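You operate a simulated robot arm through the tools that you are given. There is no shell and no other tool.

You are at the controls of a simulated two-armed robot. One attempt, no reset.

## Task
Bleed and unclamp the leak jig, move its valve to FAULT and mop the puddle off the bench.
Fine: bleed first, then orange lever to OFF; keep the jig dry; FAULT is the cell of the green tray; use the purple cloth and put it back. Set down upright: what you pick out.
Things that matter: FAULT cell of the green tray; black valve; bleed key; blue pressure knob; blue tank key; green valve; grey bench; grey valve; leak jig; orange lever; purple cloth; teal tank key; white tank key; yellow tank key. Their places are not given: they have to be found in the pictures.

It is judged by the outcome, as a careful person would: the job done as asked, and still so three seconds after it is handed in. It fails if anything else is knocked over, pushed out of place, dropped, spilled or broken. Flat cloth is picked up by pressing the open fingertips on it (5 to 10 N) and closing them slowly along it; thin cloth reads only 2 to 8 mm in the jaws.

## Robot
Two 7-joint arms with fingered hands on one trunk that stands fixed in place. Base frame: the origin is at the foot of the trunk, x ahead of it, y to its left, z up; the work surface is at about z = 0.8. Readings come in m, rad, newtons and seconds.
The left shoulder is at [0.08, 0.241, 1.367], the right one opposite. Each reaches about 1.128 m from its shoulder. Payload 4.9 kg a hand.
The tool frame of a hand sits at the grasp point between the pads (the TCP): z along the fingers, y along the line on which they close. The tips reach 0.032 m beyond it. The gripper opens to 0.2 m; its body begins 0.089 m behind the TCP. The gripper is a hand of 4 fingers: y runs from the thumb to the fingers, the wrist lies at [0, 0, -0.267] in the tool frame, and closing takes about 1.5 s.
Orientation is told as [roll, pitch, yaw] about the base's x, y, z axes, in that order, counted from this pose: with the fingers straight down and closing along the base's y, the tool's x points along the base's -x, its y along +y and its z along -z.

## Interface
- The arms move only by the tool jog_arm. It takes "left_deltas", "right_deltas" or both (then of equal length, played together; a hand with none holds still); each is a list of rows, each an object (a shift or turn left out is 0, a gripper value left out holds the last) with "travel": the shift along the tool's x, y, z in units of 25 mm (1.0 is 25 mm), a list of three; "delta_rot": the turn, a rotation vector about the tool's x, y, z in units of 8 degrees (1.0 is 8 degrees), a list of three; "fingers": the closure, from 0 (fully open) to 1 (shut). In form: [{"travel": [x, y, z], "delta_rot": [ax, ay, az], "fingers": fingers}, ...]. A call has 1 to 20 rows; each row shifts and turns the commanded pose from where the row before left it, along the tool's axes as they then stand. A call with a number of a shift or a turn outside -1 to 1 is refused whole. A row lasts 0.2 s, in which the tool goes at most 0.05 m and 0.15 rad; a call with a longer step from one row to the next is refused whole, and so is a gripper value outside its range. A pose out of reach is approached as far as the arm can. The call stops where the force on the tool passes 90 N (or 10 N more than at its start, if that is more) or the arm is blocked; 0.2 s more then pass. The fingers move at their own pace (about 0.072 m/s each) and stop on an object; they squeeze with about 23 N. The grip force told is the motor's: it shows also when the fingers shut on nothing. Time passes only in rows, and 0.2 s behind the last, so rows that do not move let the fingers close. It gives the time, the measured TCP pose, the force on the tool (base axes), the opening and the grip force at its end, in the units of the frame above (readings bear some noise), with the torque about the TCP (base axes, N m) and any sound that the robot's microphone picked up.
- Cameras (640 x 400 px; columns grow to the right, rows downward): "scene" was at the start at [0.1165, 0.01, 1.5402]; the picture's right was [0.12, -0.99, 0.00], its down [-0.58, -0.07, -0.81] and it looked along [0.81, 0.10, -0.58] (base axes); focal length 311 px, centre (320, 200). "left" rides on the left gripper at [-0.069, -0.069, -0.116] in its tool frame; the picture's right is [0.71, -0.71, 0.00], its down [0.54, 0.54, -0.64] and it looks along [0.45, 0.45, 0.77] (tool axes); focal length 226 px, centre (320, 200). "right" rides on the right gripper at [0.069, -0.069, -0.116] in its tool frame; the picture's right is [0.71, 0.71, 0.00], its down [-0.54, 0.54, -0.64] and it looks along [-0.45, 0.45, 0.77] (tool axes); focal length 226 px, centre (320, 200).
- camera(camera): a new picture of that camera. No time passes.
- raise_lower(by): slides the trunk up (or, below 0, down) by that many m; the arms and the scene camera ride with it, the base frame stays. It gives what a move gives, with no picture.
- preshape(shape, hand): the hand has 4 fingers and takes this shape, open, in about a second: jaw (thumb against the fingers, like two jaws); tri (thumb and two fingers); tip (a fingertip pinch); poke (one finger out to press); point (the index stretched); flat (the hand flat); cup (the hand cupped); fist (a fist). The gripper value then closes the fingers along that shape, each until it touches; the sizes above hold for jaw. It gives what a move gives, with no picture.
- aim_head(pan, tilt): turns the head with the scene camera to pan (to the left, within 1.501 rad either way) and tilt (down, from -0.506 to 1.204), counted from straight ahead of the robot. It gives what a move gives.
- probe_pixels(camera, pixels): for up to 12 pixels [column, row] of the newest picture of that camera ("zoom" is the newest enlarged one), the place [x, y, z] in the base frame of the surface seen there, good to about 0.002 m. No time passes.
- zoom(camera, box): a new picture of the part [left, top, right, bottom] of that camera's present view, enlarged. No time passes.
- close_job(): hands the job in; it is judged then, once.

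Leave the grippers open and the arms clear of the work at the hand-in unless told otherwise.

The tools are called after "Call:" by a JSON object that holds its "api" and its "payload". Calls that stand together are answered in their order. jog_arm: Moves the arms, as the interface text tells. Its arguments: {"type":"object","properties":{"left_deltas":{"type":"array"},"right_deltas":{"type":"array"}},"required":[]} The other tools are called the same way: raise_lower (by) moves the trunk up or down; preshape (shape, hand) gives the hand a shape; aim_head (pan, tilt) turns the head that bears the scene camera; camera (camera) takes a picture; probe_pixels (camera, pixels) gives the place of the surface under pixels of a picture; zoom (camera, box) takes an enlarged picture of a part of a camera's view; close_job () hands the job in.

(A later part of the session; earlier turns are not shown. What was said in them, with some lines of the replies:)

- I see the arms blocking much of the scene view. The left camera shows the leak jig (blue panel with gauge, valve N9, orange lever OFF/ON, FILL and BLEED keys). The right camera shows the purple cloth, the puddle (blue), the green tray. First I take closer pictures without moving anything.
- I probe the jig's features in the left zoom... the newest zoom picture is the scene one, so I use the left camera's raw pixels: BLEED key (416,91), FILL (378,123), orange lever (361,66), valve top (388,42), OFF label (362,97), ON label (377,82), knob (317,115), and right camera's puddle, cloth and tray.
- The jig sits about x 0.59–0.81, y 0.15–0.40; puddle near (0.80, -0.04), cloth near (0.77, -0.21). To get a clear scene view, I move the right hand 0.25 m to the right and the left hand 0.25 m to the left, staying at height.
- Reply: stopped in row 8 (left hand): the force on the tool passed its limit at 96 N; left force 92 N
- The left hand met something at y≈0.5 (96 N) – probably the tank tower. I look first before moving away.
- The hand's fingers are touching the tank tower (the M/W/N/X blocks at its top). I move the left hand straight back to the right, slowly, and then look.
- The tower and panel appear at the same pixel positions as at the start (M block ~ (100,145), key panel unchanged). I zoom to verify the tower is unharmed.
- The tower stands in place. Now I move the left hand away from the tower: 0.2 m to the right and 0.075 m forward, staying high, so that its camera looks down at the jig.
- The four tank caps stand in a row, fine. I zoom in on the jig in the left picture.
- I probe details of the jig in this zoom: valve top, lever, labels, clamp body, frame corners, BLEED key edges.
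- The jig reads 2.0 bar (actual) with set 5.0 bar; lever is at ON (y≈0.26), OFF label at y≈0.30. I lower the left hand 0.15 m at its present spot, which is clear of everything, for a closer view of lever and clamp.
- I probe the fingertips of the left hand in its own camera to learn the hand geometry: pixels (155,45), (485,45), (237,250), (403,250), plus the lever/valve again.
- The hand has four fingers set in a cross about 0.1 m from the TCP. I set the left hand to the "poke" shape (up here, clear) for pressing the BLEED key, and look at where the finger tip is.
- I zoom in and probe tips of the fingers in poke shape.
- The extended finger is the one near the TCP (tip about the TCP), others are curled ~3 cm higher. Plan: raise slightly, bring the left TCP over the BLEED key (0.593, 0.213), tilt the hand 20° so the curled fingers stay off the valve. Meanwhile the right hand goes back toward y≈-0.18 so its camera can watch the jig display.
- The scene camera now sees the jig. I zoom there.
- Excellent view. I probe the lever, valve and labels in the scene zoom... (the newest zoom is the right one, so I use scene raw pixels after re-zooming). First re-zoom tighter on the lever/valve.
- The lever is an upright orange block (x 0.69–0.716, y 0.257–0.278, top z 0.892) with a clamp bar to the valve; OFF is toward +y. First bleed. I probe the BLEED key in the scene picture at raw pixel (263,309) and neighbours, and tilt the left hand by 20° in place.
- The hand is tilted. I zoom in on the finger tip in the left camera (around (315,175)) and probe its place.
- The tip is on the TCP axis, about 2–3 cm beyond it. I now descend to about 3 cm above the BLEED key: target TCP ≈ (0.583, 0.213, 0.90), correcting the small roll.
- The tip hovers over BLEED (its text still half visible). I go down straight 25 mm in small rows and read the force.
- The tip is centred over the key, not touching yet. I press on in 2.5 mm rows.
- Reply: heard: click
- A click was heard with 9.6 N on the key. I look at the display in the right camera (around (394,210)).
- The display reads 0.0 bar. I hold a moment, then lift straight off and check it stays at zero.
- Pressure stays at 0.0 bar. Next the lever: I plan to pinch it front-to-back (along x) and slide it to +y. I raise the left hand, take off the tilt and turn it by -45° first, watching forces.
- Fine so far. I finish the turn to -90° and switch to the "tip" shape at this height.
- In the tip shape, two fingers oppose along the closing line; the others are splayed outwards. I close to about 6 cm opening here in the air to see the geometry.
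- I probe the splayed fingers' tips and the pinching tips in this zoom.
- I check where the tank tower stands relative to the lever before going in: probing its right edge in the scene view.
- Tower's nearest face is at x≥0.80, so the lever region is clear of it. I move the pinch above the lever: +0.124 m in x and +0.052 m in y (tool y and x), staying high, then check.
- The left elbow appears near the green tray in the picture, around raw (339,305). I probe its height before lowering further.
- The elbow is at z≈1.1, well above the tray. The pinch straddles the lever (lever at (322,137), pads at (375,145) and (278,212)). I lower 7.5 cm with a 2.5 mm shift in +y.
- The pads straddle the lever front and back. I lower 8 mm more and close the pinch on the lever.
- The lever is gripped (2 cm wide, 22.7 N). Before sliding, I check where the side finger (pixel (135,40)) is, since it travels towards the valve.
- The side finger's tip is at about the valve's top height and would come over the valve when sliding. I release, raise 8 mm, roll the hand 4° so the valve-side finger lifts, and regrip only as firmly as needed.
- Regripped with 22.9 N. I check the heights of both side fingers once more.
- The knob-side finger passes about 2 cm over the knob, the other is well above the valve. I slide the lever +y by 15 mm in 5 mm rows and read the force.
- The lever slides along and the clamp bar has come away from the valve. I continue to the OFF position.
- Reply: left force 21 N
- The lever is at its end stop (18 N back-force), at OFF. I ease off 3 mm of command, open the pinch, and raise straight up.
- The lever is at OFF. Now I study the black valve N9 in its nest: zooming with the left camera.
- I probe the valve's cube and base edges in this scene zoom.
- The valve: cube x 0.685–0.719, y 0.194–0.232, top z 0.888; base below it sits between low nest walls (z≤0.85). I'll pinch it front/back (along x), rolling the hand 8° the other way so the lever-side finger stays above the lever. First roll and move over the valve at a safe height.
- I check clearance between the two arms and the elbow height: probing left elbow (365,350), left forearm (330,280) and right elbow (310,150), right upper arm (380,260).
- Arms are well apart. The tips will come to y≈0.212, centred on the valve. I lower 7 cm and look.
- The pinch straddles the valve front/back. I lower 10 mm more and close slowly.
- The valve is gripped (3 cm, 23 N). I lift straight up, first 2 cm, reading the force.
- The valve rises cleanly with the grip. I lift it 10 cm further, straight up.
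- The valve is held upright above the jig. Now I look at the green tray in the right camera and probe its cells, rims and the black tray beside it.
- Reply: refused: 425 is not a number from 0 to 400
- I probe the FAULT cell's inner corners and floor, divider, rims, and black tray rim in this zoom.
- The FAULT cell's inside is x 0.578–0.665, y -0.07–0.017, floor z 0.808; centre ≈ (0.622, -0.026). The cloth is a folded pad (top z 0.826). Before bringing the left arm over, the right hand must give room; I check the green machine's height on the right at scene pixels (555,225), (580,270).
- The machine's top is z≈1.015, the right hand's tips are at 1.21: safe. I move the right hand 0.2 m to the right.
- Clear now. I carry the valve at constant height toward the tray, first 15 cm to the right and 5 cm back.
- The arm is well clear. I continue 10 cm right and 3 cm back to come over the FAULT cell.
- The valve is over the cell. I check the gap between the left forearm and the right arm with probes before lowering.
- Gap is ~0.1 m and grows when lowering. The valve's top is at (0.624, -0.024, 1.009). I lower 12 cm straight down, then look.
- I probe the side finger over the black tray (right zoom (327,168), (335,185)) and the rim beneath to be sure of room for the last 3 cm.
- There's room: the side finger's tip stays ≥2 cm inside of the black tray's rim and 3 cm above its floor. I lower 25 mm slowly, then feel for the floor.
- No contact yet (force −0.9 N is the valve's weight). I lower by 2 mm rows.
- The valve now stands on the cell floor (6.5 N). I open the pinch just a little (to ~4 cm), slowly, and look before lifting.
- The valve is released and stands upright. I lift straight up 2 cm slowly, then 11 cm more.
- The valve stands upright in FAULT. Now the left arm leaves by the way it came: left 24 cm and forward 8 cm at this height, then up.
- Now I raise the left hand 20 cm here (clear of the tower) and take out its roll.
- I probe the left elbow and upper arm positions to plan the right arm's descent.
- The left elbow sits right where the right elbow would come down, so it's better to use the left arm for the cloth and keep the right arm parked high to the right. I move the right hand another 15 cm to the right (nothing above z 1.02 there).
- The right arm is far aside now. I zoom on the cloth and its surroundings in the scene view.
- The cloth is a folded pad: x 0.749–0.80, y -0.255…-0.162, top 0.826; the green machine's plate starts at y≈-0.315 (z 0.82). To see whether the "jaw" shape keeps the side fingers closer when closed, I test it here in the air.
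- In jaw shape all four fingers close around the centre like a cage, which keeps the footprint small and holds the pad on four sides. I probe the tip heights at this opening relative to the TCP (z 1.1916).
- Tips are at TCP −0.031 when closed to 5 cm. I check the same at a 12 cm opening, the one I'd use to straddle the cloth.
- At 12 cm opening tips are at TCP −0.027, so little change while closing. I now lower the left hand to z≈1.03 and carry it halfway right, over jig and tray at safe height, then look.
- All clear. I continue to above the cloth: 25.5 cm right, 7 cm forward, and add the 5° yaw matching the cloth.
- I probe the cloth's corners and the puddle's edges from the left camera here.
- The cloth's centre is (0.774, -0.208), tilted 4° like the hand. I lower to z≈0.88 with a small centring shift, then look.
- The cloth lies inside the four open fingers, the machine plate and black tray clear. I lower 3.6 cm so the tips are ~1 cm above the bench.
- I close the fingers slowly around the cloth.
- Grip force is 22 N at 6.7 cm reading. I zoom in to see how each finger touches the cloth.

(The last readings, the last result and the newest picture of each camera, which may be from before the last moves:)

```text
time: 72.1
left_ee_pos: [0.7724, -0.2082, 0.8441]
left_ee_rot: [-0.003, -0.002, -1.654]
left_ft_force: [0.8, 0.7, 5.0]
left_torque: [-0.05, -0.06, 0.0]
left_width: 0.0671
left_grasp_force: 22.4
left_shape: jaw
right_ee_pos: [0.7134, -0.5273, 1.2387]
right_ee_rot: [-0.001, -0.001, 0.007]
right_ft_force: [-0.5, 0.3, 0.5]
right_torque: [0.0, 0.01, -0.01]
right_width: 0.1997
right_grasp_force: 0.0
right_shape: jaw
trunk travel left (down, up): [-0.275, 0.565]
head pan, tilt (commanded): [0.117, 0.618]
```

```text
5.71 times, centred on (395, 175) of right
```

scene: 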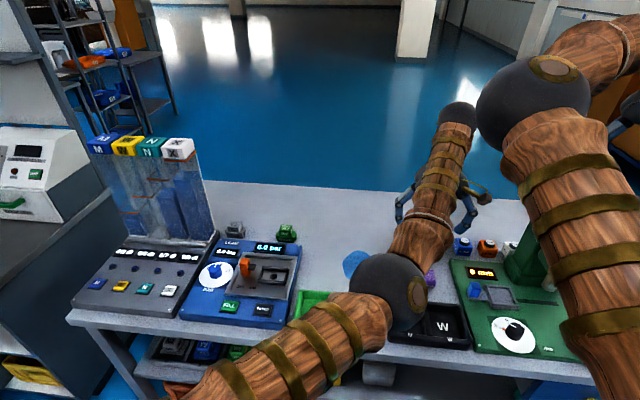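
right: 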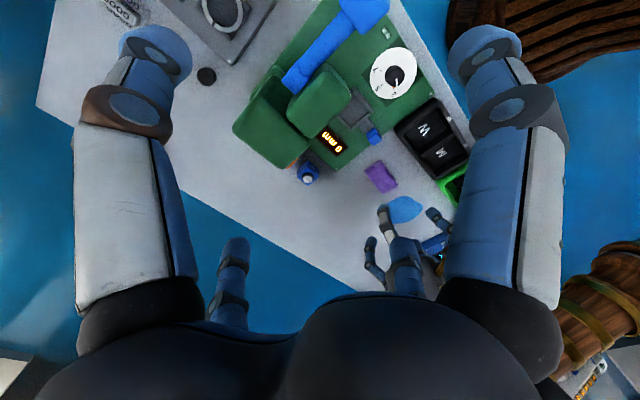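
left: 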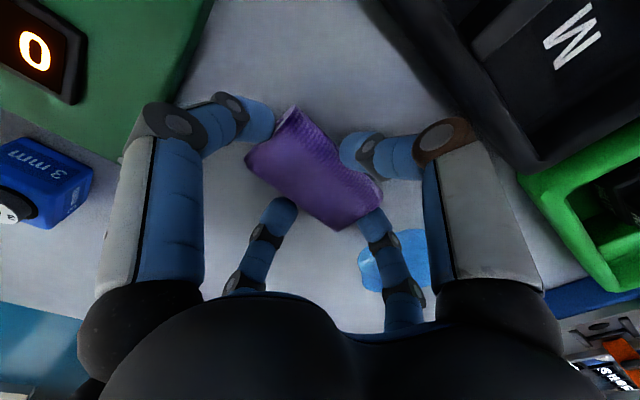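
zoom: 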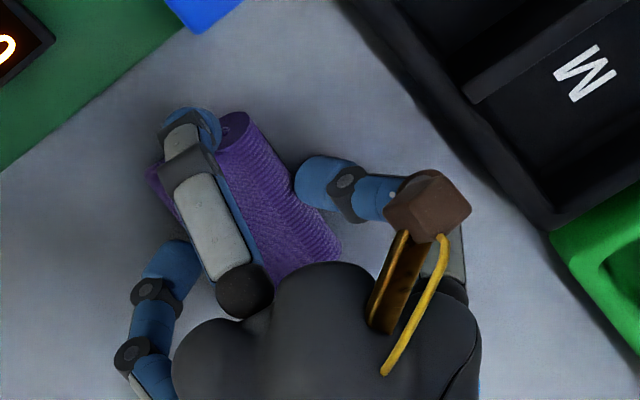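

The cloth is soft; the front finger dents it and the end fingers touch. I let it settle with a slightly higher closing command, then lift 1.5 cm as a test.

Call:
{"api": "jog_arm", "payload": {"left_deltas": [{"fingers": 0.9}, {}, {}, {"travel": [0, 0, -0.2]}, {"travel": [0, 0, -0.2]}, {"travel": [0, 0, -0.2]}, {}]}}

Call:
{"api": "zoom", "payload": {"camera": "left", "box": [200, 70, 440, 260]}}

Call:
{"api": "zoom", "payload": {"camera": "right", "box": [360, 140, 430, 210]}}

```text
time: 73.7
left_ee_pos: [0.7719, -0.2086, 0.8593]
left_ee_rot: [-0.005, -0.004, -1.653]
left_ft_force: [0.2, 0.6, 0.2]
left_torque: [-0.04, -0.02, 0.01]
left_width: 0.067
left_grasp_force: 23.0
left_shape: jaw
right_ee_pos: [0.7139, -0.5278, 1.2396]
right_ee_rot: [-0.001, 0.002, 0.007]
right_ft_force: [0.0, -0.3, -0.1]
right_torque: [0.01, 0.0, 0.02]
right_width: 0.1999
right_grasp_force: 0.0
right_shape: jaw
trunk travel left (down, up): [-0.275, 0.565]
head pan, tilt (commanded): [0.117, 0.618]
```

```text
2.11 times, centred on (320, 165) of left
```

zoom: 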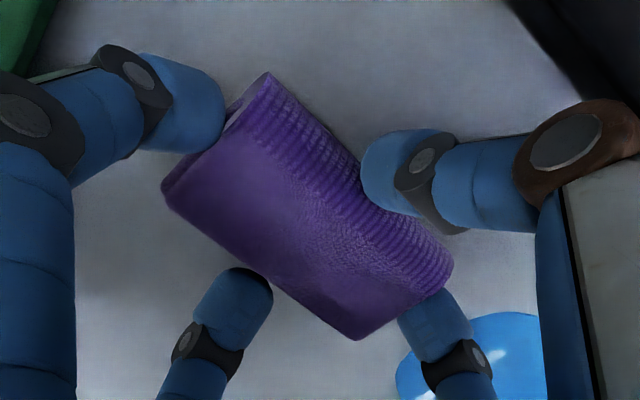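

```text
5.71 times, centred on (395, 175) of right
```

zoom: 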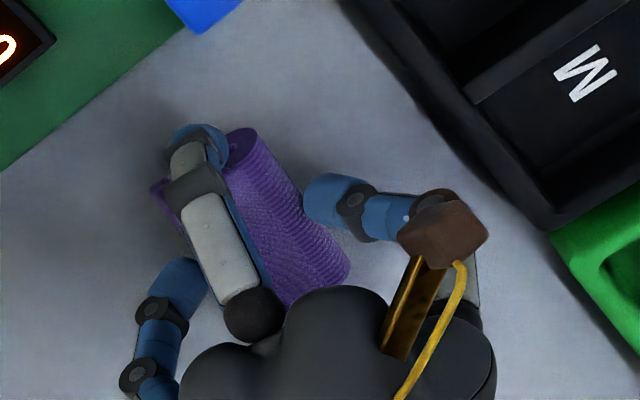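

The cloth is securely held. I raise another 2 cm and carry it low across to the near edge of the puddle: target (0.745, -0.065), away from the jig.

Call:
{"api": "jog_arm", "payload": {"left_deltas": [{"travel": [0, 0, -0.4]}, {"travel": [0, 0, -0.4]}, {"travel": [0.94, -0.258, 0]}, {"travel": [0.94, -0.258, 0]}, {"travel": [0.94, -0.258, 0]}, {"travel": [0.94, -0.258, 0]}, {"travel": [0.94, -0.258, 0]}, {"travel": [0.94, -0.258, 0]}, {}]}}

Call:
{"api": "camera", "payload": {"camera": "left"}}

Call:
{"api": "camera", "payload": {"camera": "scene"}}

Call:
{"api": "zoom", "payload": {"camera": "right", "box": [350, 130, 470, 250]}}

```text
time: 75.7
left_ee_pos: [0.7442, -0.0634, 0.8781]
left_ee_rot: [-0.006, -0.001, -1.654]
left_ft_force: [0.0, -1.3, 0.2]
left_torque: [0.01, -0.02, 0.02]
left_width: 0.0666
left_grasp_force: 23.0
left_shape: jaw
right_ee_pos: [0.7131, -0.5273, 1.2386]
right_ee_rot: [-0.001, 0.001, 0.008]
right_ft_force: [0.3, 0.5, 1.0]
right_torque: [-0.01, 0.01, -0.01]
right_width: 0.1997
right_grasp_force: 0.0
right_shape: jaw
trunk travel left (down, up): [-0.275, 0.565]
head pan, tilt (commanded): [0.117, 0.618]
```

```text
taken
```

left: 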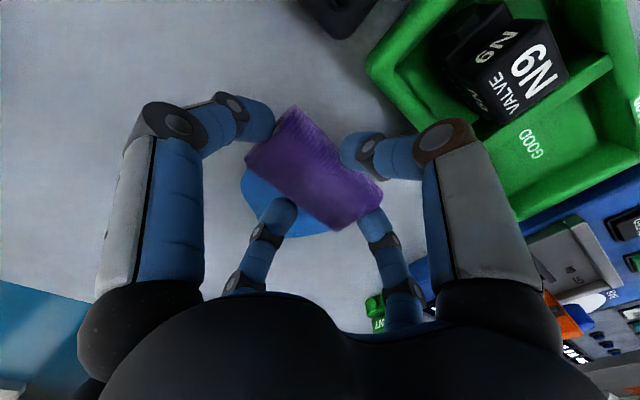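

```text
taken
```

scene: 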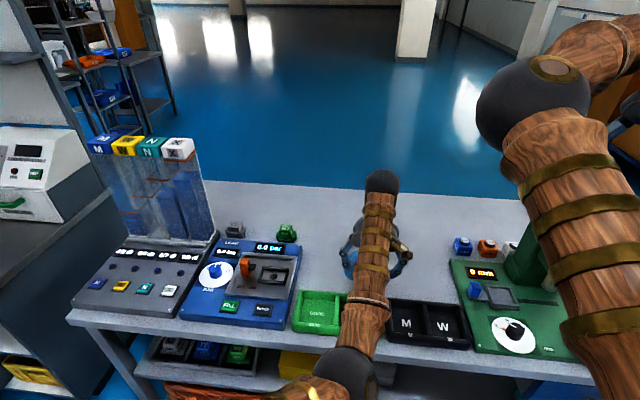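

```text
3.33 times, centred on (410, 190) of right
```

zoom: 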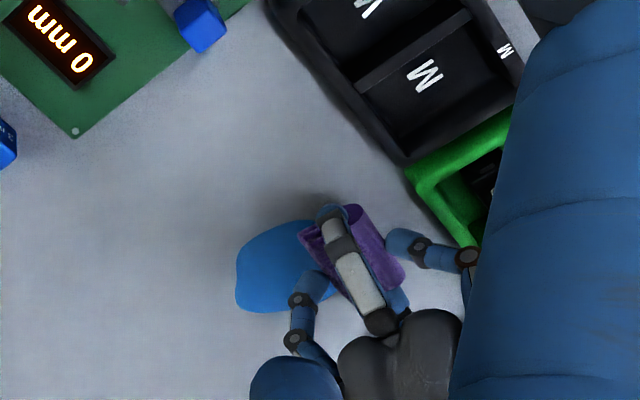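

The cloth is over the puddle's near edge; valve upright in FAULT. I lower to the bench with small rows until I feel contact.

Call:
{"api": "jog_arm", "payload": {"left_deltas": [{"travel": [0, 0, 0.4]}, {"travel": [0, 0, 0.4]}, {"travel": [0, 0, 0.3]}, {"travel": [0, 0, 0.16]}, {"travel": [0, 0, 0.1]}]}}

```text
time: 76.9
left_ee_pos: [0.7441, -0.0643, 0.8438]
left_ee_rot: [-0.003, -0.003, -1.655]
left_ft_force: [0.4, 0.0, -0.1]
left_torque: [0.01, -0.01, -0.02]
left_width: 0.0668
left_grasp_force: 22.7
left_shape: jaw
right_ee_pos: [0.7125, -0.5287, 1.2396]
right_ee_rot: [0.0, -0.001, 0.006]
right_ft_force: [0.4, 0.2, -0.1]
right_torque: [0.03, 0.02, 0.0]
right_width: 0.2001
right_grasp_force: 0.0
right_shape: jaw
trunk travel left (down, up): [-0.275, 0.565]
head pan, tilt (commanded): [0.117, 0.618]
```

No contact yet; I go down in 1.5 mm rows.

Call:
{"api": "jog_arm", "payload": {"left_deltas": [{"travel": [0, 0, 0.06]}, {"travel": [0, 0, 0.06]}]}}

Call:
{"api": "zoom", "payload": {"camera": "left", "box": [200, 70, 440, 260]}}

```text
time: 77.5
left_ee_pos: [0.7466, -0.064, 0.8431]
left_ee_rot: [-0.001, -0.004, -1.652]
left_ft_force: [1.1, 0.6, 3.9]
left_torque: [0.03, 0.08, 0.0]
left_width: 0.0668
left_grasp_force: 22.9
left_shape: jaw
right_ee_pos: [0.7137, -0.5282, 1.2389]
right_ee_rot: [0.0, 0.0, 0.007]
right_ft_force: [-0.8, -0.4, -1.0]
right_torque: [0.01, -0.04, -0.04]
right_width: 0.1997
right_grasp_force: 0.1
right_shape: jaw
trunk travel left (down, up): [-0.275, 0.565]
head pan, tilt (commanded): [0.117, 0.618]
```

```text
2.11 times, centred on (320, 165) of left
```

zoom: 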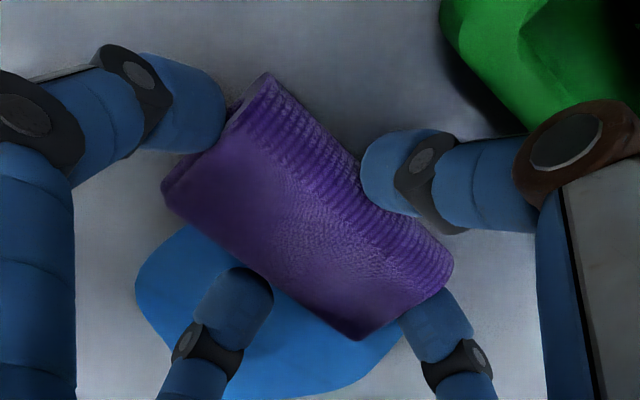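

Contact with ~4 N. I press a touch more and wipe forward (+x) 13.5 cm across the puddle.

Call:
{"api": "jog_arm", "payload": {"left_deltas": [{"travel": [0, 0, 0.05]}, {"travel": [0.041, 0.498, 0]}, {"travel": [0.041, 0.498, 0]}, {"travel": [0.041, 0.498, 0]}, {"travel": [0.041, 0.498, 0]}, {"travel": [0.041, 0.498, 0]}, {"travel": [0.041, 0.498, 0]}, {"travel": [0.041, 0.498, 0]}, {"travel": [0.041, 0.498, 0]}, {"travel": [0.041, 0.498, 0]}, {"travel": [0.041, 0.498, 0]}, {"travel": [0.033, 0.4, 0]}]}}

Call:
{"api": "camera", "payload": {"camera": "left"}}

Call:
{"api": "zoom", "payload": {"camera": "right", "box": [330, 130, 470, 270]}}

```text
time: 80.1
left_ee_pos: [0.8727, -0.0636, 0.8412]
left_ee_rot: [-0.002, -0.004, -1.654]
left_ft_force: [-3.3, -4.1, 11.7]
left_torque: [-0.15, 0.2, 0.05]
left_width: 0.068
left_grasp_force: 23.1
left_shape: jaw
left hand out of reach, approached as far as the arm can: row 12
right_ee_pos: [0.7114, -0.5289, 1.2396]
right_ee_rot: [0.0, 0.0, 0.009]
right_ft_force: [-0.4, -0.9, 0.1]
right_torque: [-0.01, -0.02, -0.01]
right_width: 0.1999
right_grasp_force: 0.0
right_shape: jaw
trunk travel left (down, up): [-0.275, 0.565]
head pan, tilt (commanded): [0.117, 0.618]
```

```text
taken
```

left: 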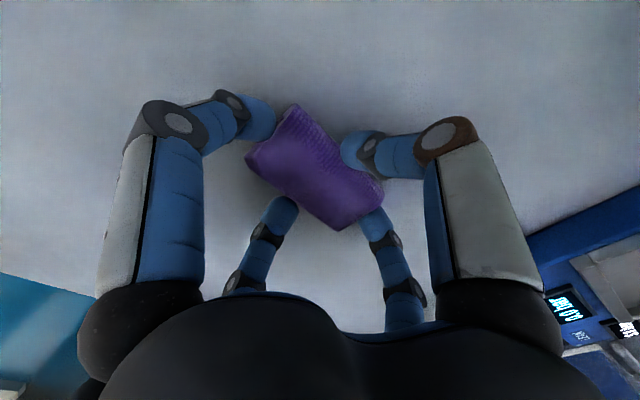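

```text
2.86 times, centred on (400, 200) of right
```

zoom: 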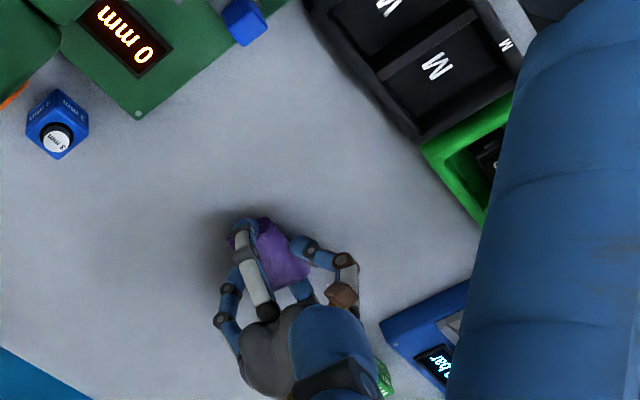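

The blue puddle has vanished from the pictures. To be thorough I wipe back along a second lane 4 cm further left (still ≥6 cm from the jig), pulling back to x≈0.745.

Call:
{"api": "jog_arm", "payload": {"left_deltas": [{"travel": [-0.041, -0.498, -0.03]}, {"travel": [0.53, -0.044, 0]}, {"travel": [0.53, -0.044, 0]}, {"travel": [0.53, -0.044, 0]}, {"travel": [-0.041, -0.498, 0]}, {"travel": [-0.041, -0.498, 0]}, {"travel": [-0.041, -0.498, 0]}, {"travel": [-0.041, -0.498, 0]}, {"travel": [-0.041, -0.498, 0]}, {"travel": [-0.041, -0.498, 0]}, {"travel": [-0.041, -0.498, 0]}, {"travel": [-0.041, -0.498, 0]}, {"travel": [-0.041, -0.498, 0]}]}}

Call:
{"api": "camera", "payload": {"camera": "left"}}

Call:
{"api": "zoom", "payload": {"camera": "right", "box": [330, 130, 470, 270]}}

Call:
{"api": "camera", "payload": {"camera": "scene"}}

```text
time: 82.9
left_ee_pos: [0.7487, -0.02, 0.8415]
left_ee_rot: [-0.003, -0.004, -1.654]
left_ft_force: [0.7, 0.1, 0.5]
left_torque: [-0.06, 0.02, -0.04]
left_width: 0.0672
left_grasp_force: 22.7
left_shape: jaw
right_ee_pos: [0.7127, -0.5253, 1.2407]
right_ee_rot: [0.001, 0.0, 0.007]
right_ft_force: [0.0, 0.7, 0.2]
right_torque: [-0.02, 0.04, -0.01]
right_width: 0.1998
right_grasp_force: 0.1
right_shape: jaw
trunk travel left (down, up): [-0.275, 0.565]
head pan, tilt (commanded): [0.117, 0.618]
```

```text
taken
```

left: 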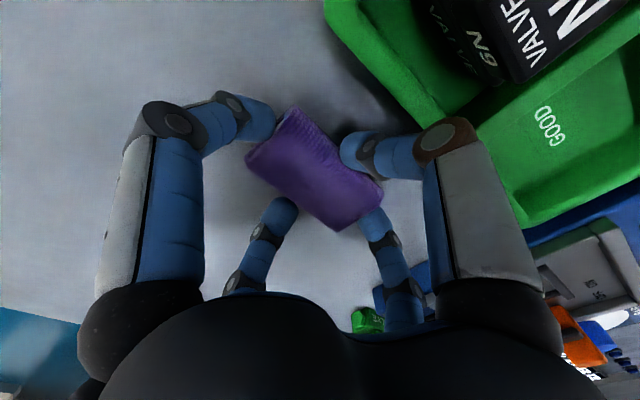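

```text
2.86 times, centred on (400, 200) of right
```

zoom: 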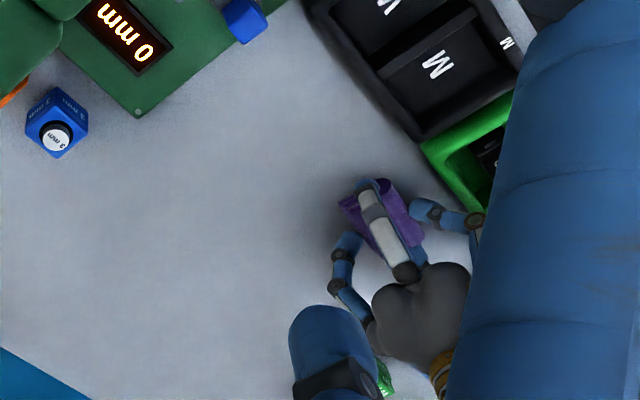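

```text
taken
```

scene: 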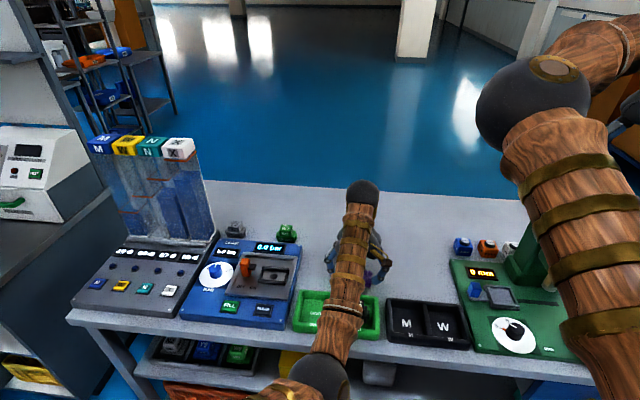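

No blue is left to be seen. I lift the cloth 4 cm and carry it back toward its original place (0.7725, -0.208), then inspect the bench.

Call:
{"api": "jog_arm", "payload": {"left_deltas": [{"travel": [0, 0, -0.4]}, {"travel": [0, 0, -0.6]}, {"travel": [0, 0, -0.6]}, {"travel": [-0.929, 0.196, 0]}, {"travel": [-0.929, 0.196, 0]}, {"travel": [-0.929, 0.196, 0]}, {"travel": [-0.929, 0.196, 0]}, {"travel": [-0.929, 0.196, 0]}, {"travel": [-0.929, 0.196, 0]}, {"travel": [-0.929, 0.196, 0]}, {"travel": [-0.929, 0.196, 0]}, {}]}}

Call:
{"api": "camera", "payload": {"camera": "scene"}}

Call:
{"api": "camera", "payload": {"camera": "left"}}

Call:
{"api": "camera", "payload": {"camera": "right"}}

```text
time: 85.5
left_ee_pos: [0.7698, -0.2101, 0.8827]
left_ee_rot: [-0.004, -0.003, -1.653]
left_ft_force: [-0.6, -0.6, 0.0]
left_torque: [-0.03, 0.02, 0.03]
left_width: 0.0676
left_grasp_force: 22.9
left_shape: jaw
right_ee_pos: [0.7139, -0.5286, 1.2384]
right_ee_rot: [0.0, 0.0, 0.006]
right_ft_force: [-0.6, -0.4, 0.1]
right_torque: [-0.02, 0.0, -0.01]
right_width: 0.2
right_grasp_force: 0.1
right_shape: jaw
trunk travel left (down, up): [-0.275, 0.565]
head pan, tilt (commanded): [0.117, 0.618]
```

```text
taken
```

scene: 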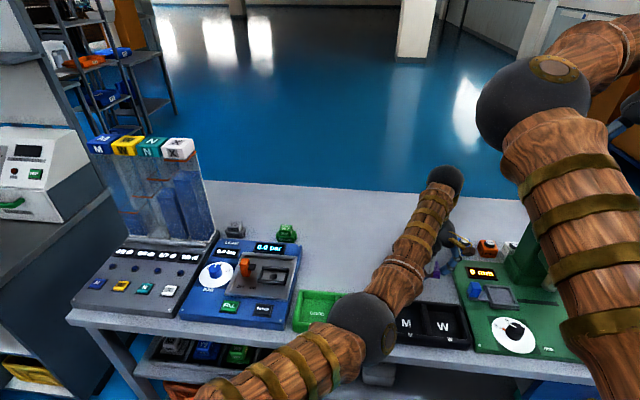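

```text
taken
```

left: 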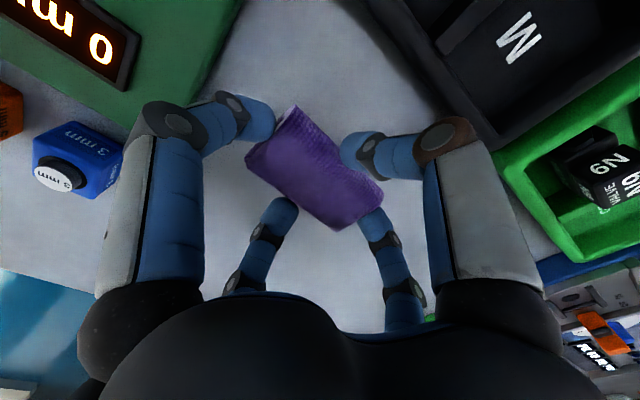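

```text
taken
```

right: 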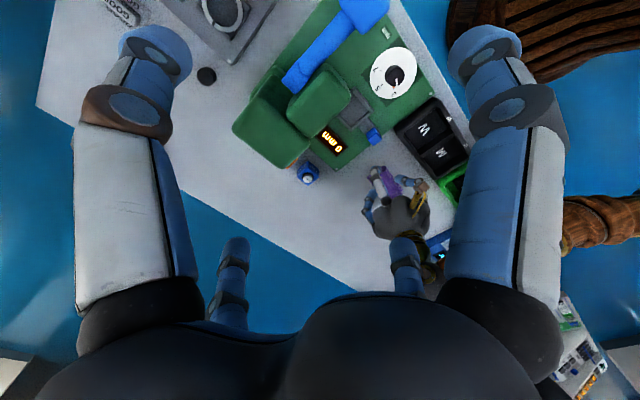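

I zoom in on where the puddle was (scene around (365,265)).

Call:
{"api": "zoom", "payload": {"camera": "scene", "box": [300, 190, 440, 310]}}

Call:
{"api": "zoom", "payload": {"camera": "right", "box": [320, 120, 470, 280]}}

```text
3.33 times, centred on (370, 250) of scene
```

zoom: 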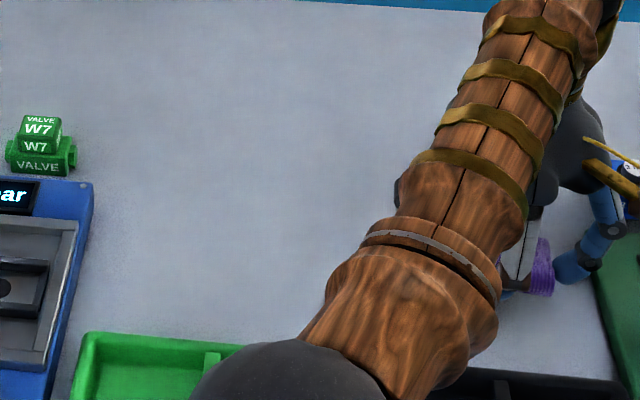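

```text
2.50 times, centred on (395, 200) of right
```

zoom: 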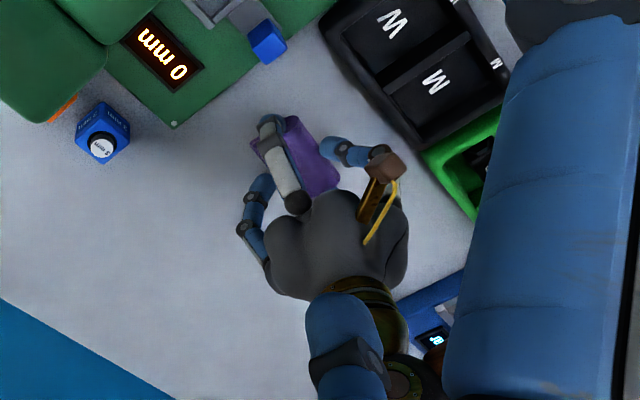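

The bench looks clean. I compare how the cloth sits in the hand with how it was when gripped (zoom of the left camera).

Call:
{"api": "zoom", "payload": {"camera": "left", "box": [200, 70, 440, 260]}}

Call:
{"api": "probe_pixels", "payload": {"camera": "zoom", "pixels": [[265, 80], [170, 190], [355, 335], [448, 262], [310, 200]]}}

```text
2.11 times, centred on (320, 165) of left
```

zoom: 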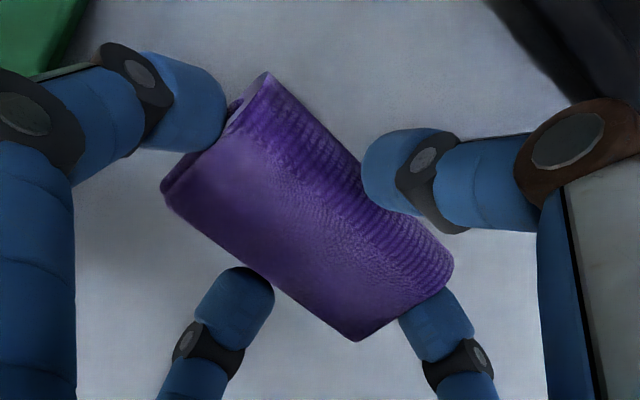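

```text
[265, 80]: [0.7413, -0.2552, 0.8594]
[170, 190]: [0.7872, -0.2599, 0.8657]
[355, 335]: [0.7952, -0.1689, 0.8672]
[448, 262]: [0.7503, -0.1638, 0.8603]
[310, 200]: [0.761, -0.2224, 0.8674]
```

The cloth sits unchanged in the hand. I shift 4–5 mm to match the original centre and lower it to the bench.

Call:
{"api": "jog_arm", "payload": {"left_deltas": [{"travel": [0.13, 0.15, 0.3]}, {"travel": [0, 0, 0.4]}, {"travel": [0, 0, 0.4]}, {"travel": [0, 0, 0.3]}, {"travel": [0, 0, 0.12]}, {"travel": [0, 0, 0.06]}]}}

```text
time: 86.9
left_ee_pos: [0.777, -0.2085, 0.8425]
left_ee_rot: [-0.003, -0.003, -1.654]
left_ft_force: [0.6, 0.7, -0.8]
left_torque: [0.0, -0.01, 0.02]
left_width: 0.0675
left_grasp_force: 22.7
left_shape: jaw
right_ee_pos: [0.7129, -0.5291, 1.2392]
right_ee_rot: [-0.001, 0.0, 0.006]
right_ft_force: [0.1, 0.2, 0.4]
right_torque: [0.0, 0.01, -0.02]
right_width: 0.1999
right_grasp_force: 0.0
right_shape: jaw
trunk travel left (down, up): [-0.275, 0.565]
head pan, tilt (commanded): [0.117, 0.618]
```

I lower another 2 mm to feel the bench, then open the fingers slowly.

Call:
{"api": "jog_arm", "payload": {"left_deltas": [{"travel": [0, -0.06, 0.05]}, {"travel": [0, 0, 0.04]}]}}

```text
time: 87.5
left_ee_pos: [0.7746, -0.2074, 0.8426]
left_ee_rot: [-0.003, -0.004, -1.655]
left_ft_force: [1.3, -0.5, 7.3]
left_torque: [0.02, -0.07, -0.03]
left_width: 0.0674
left_grasp_force: 22.5
left_shape: jaw
right_ee_pos: [0.712, -0.5268, 1.2393]
right_ee_rot: [0.001, 0.0, 0.009]
right_ft_force: [0.4, 0.0, -0.3]
right_torque: [0.01, 0.01, 0.02]
right_width: 0.2
right_grasp_force: 0.1
right_shape: jaw
trunk travel left (down, up): [-0.275, 0.565]
head pan, tilt (commanded): [0.117, 0.618]
```

The cloth rests on the bench (7 N). I open the fingers slowly to the 12 cm opening used before.

Call:
{"api": "jog_arm", "payload": {"left_deltas": [{"fingers": 0.65}, {"fingers": 0.6}, {"fingers": 0.55}, {"fingers": 0.5}, {"fingers": 0.45}, {"fingers": 0.4}, {}, {}]}}

Call:
{"api": "camera", "payload": {"camera": "left"}}

Call:
{"api": "zoom", "payload": {"camera": "right", "box": [340, 130, 450, 230]}}

```text
time: 89.3
left_ee_pos: [0.7749, -0.2065, 0.8409]
left_ee_rot: [-0.004, -0.003, -1.653]
left_ft_force: [-0.6, -0.8, 0.0]
left_torque: [0.03, 0.03, 0.0]
left_width: 0.1191
left_grasp_force: 0.0
left_shape: jaw
right_ee_pos: [0.713, -0.527, 1.2391]
right_ee_rot: [-0.002, 0.0, 0.007]
right_ft_force: [-0.5, -0.4, -0.4]
right_torque: [0.01, -0.03, -0.02]
right_width: 0.1997
right_grasp_force: 0.0
right_shape: jaw
trunk travel left (down, up): [-0.275, 0.565]
head pan, tilt (commanded): [0.117, 0.618]
```

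```text
taken
```

left: 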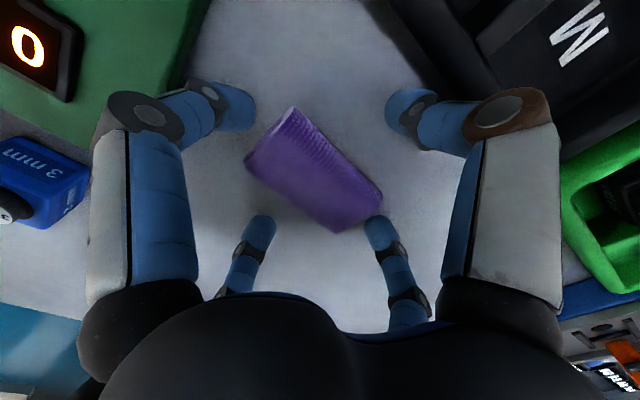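

```text
4.00 times, centred on (395, 180) of right
```

zoom: 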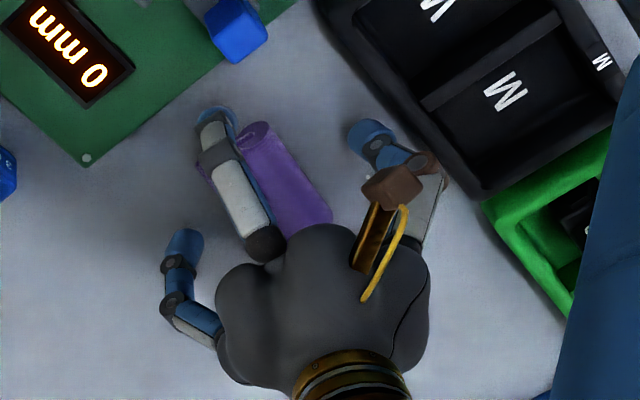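

The cloth is released at its place. I lift the hand straight up, 2 cm slowly and then 13 cm more.

Call:
{"api": "jog_arm", "payload": {"left_deltas": [{"travel": [0, 0, -0.4]}, {"travel": [0, 0, -0.4]}, {"travel": [0, 0, -0.8]}, {"travel": [0, 0, -1]}, {"travel": [0, 0, -1]}, {"travel": [0, 0, -1]}, {"travel": [0, 0, -1]}, {"travel": [0, 0, -1]}, {"travel": [0, 0, -1]}]}}

Call:
{"api": "camera", "payload": {"camera": "left"}}

Call:
{"api": "camera", "payload": {"camera": "scene"}}

```text
time: 91.3
left_ee_pos: [0.7733, -0.2057, 1.0322]
left_ee_rot: [-0.003, -0.002, -1.652]
left_ft_force: [-0.4, 0.0, -0.5]
left_torque: [-0.02, -0.03, 0.0]
left_width: 0.1195
left_grasp_force: 0.1
left_shape: jaw
right_ee_pos: [0.712, -0.5286, 1.2385]
right_ee_rot: [0.001, 0.0, 0.007]
right_ft_force: [0.0, -0.7, 0.2]
right_torque: [0.01, -0.01, -0.02]
right_width: 0.2
right_grasp_force: 0.1
right_shape: jaw
trunk travel left (down, up): [-0.275, 0.565]
head pan, tilt (commanded): [0.117, 0.618]
```

```text
taken
```

left: 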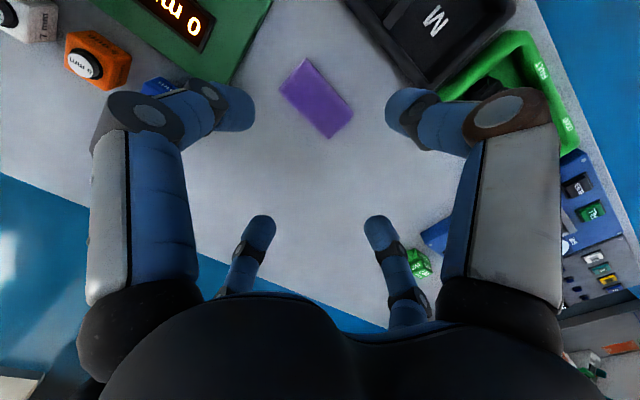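

```text
taken
```

scene: 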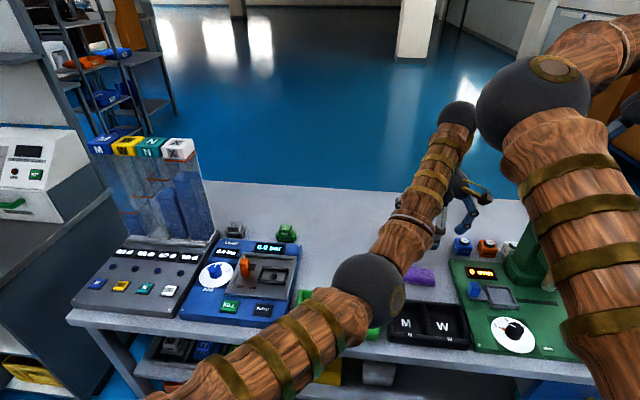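

The puddle is gone and the cloth lies as before. I probe the cloth's corners to compare with the original.

Call:
{"api": "probe_pixels", "payload": {"camera": "left", "pixels": [[305, 59], [282, 88], [331, 136], [351, 112], [317, 97], [370, 170], [350, 190]]}}

Call:
{"api": "zoom", "payload": {"camera": "left", "box": [240, 30, 440, 220]}}

```text
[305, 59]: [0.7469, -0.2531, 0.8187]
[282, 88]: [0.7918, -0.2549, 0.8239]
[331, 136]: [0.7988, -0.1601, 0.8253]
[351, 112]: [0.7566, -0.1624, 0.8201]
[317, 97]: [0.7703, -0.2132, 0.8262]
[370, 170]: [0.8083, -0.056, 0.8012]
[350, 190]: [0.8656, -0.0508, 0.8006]
```

```text
2.11 times, centred on (340, 125) of left
```

zoom: 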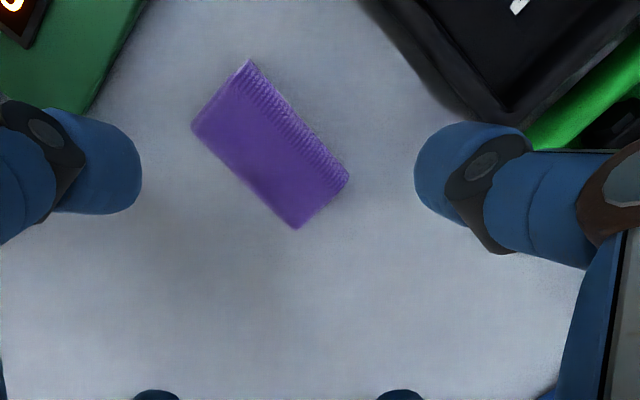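

The cloth is back within 1–2 mm and the bench is clean. I bring the left hand away to (0.70, 0.01) at height 1.10 – not over the jig, since it has handled the wet cloth – and open it fully.

Call:
{"api": "jog_arm", "payload": {"left_deltas": [{"travel": [0.93, -0.4, 0]}, {"travel": [0.93, -0.4, 0]}, {"travel": [0.93, -0.4, 0]}, {"travel": [0.93, -0.4, 0]}, {"travel": [0.93, -0.4, 0]}, {"travel": [0.93, -0.4, 0]}, {"travel": [0.93, -0.4, 0]}, {"travel": [0.93, -0.4, 0]}, {"travel": [0.93, -0.4, 0]}, {"travel": [0, 0, -1]}, {"travel": [0, 0, -1]}, {"travel": [0, 0, -0.8], "fingers": 0}, {}, {}, {}]}}

Call:
{"api": "camera", "payload": {"camera": "scene"}}

Call:
{"api": "camera", "payload": {"camera": "left"}}

Call:
{"api": "camera", "payload": {"camera": "right"}}

```text
time: 94.5
left_ee_pos: [0.7011, 0.0083, 1.0999]
left_ee_rot: [-0.004, -0.004, -1.652]
left_ft_force: [-0.7, -0.4, 0.0]
left_torque: [0.01, 0.02, -0.06]
left_width: 0.2001
left_grasp_force: 0.0
left_shape: jaw
right_ee_pos: [0.7118, -0.5281, 1.2391]
right_ee_rot: [0.001, 0.0, 0.008]
right_ft_force: [-1.0, 0.6, 1.0]
right_torque: [0.0, -0.01, 0.01]
right_width: 0.1997
right_grasp_force: 0.1
right_shape: jaw
trunk travel left (down, up): [-0.275, 0.565]
head pan, tilt (commanded): [0.117, 0.618]
```

```text
taken
```

scene: 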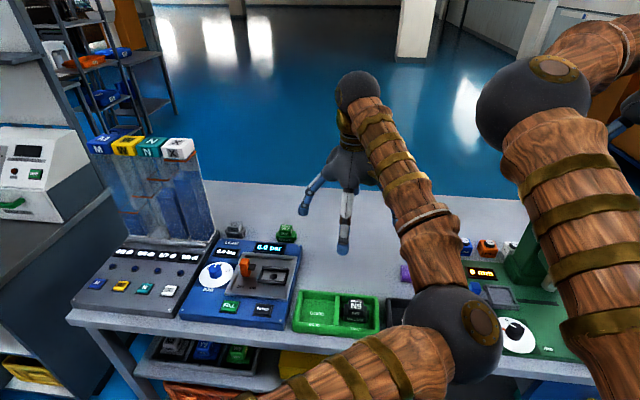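

```text
taken
```

left: 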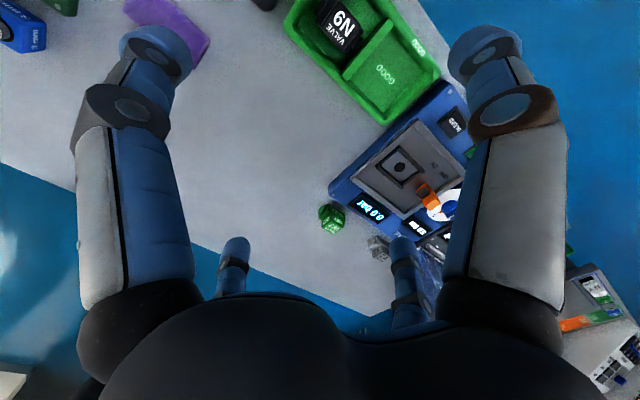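

```text
taken
```

right: 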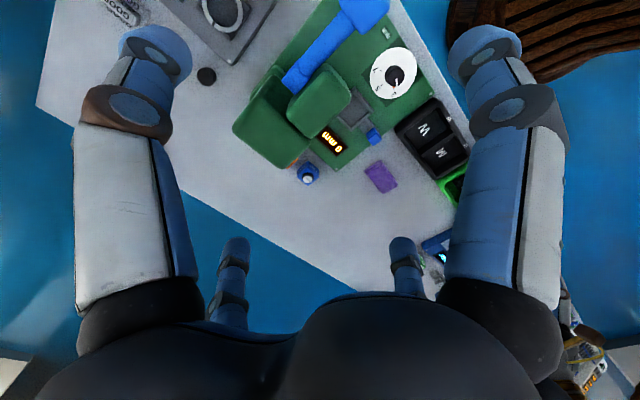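

Everything seems in order. Final check zooms: the jig with lever and display, and the valve in the FAULT cell.

Call:
{"api": "zoom", "payload": {"camera": "scene", "box": [190, 210, 400, 350]}}

Call:
{"api": "zoom", "payload": {"camera": "scene", "box": [60, 110, 260, 310]}}

Call:
{"api": "zoom", "payload": {"camera": "left", "box": [200, 0, 480, 280]}}

```text
2.86 times, centred on (295, 280) of scene
```

zoom: 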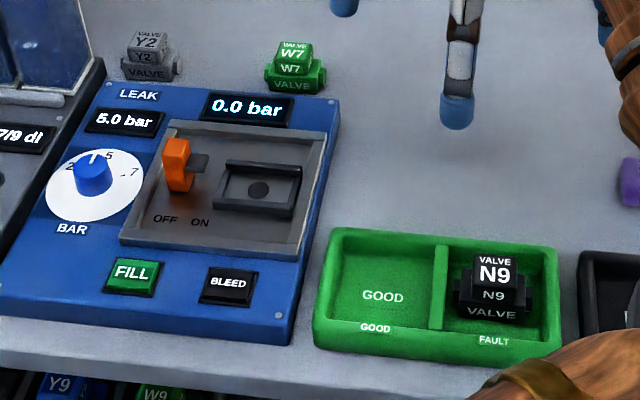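

```text
2.00 times, centred on (160, 210) of scene
```

zoom: 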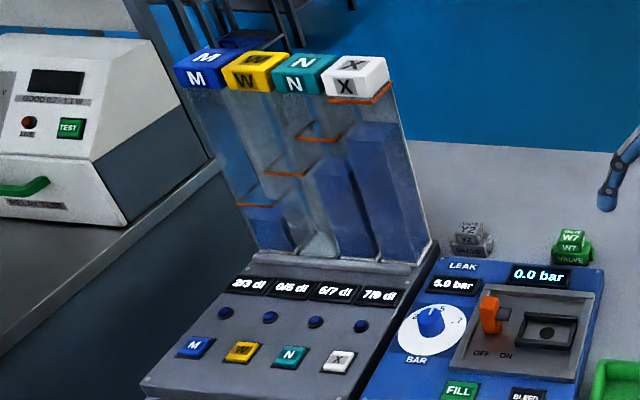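

```text
1.43 times, centred on (340, 140) of left
```

zoom: 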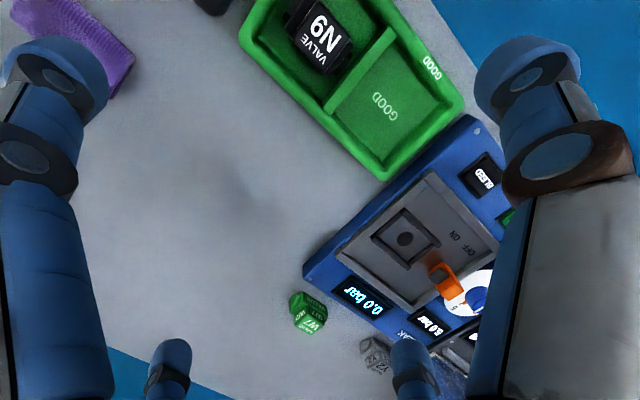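

All as asked: 0.0 bar, lever OFF, valve upright in FAULT, puddle gone, cloth back. I just confirm the tank displays weren't changed.

Call:
{"api": "zoom", "payload": {"camera": "scene", "box": [100, 235, 210, 305]}}

```text
5.71 times, centred on (155, 270) of scene
```

zoom: 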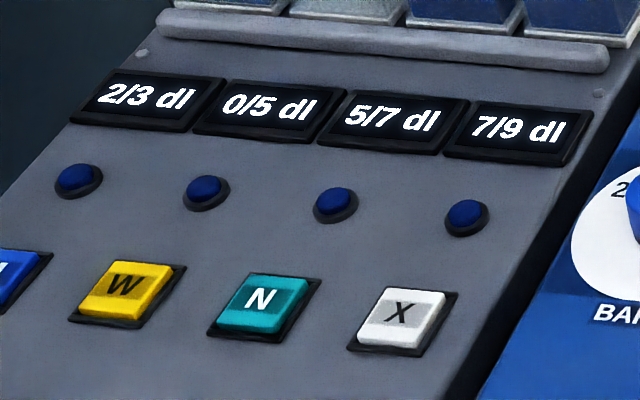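

The tank readings (2/3, 0/5, 5/7, 7/9 dl) are unchanged. Both hands are open and clear of the work, so I hand the job in.

Call:
{"api": "close_job", "payload": {}}

```text
The job is handed in.
```

The job is done and handed in; the final camera check showed everything as you asked.

- **Bleed:** I pressed the bleed key first. The jig went from 2.0 to 0.0 bar and stayed there.
- **Unclamp:** The orange lever is at OFF, pushed to its end stop.
- **Valve:** The black valve (N9) stands upright in the FAULT cell of the green tray.
- **Puddle:** It is gone from the bench after two passes with the purple cloth. The cloth did not pass over the jig.
- **Cloth:** It is back within about 2 mm of where it lay.

**Early contact:** While I was moving the arms aside at the start, the left hand hit the tank tower with about 96 N. I backed straight off. The tower, its four caps and the tank readings (2/3, 0/5, 5/7 and 7/9 dl) look unchanged in the pictures.

Both hands are open and clear of the work. The left hand is parked at about 1.10 m, away from the jig.
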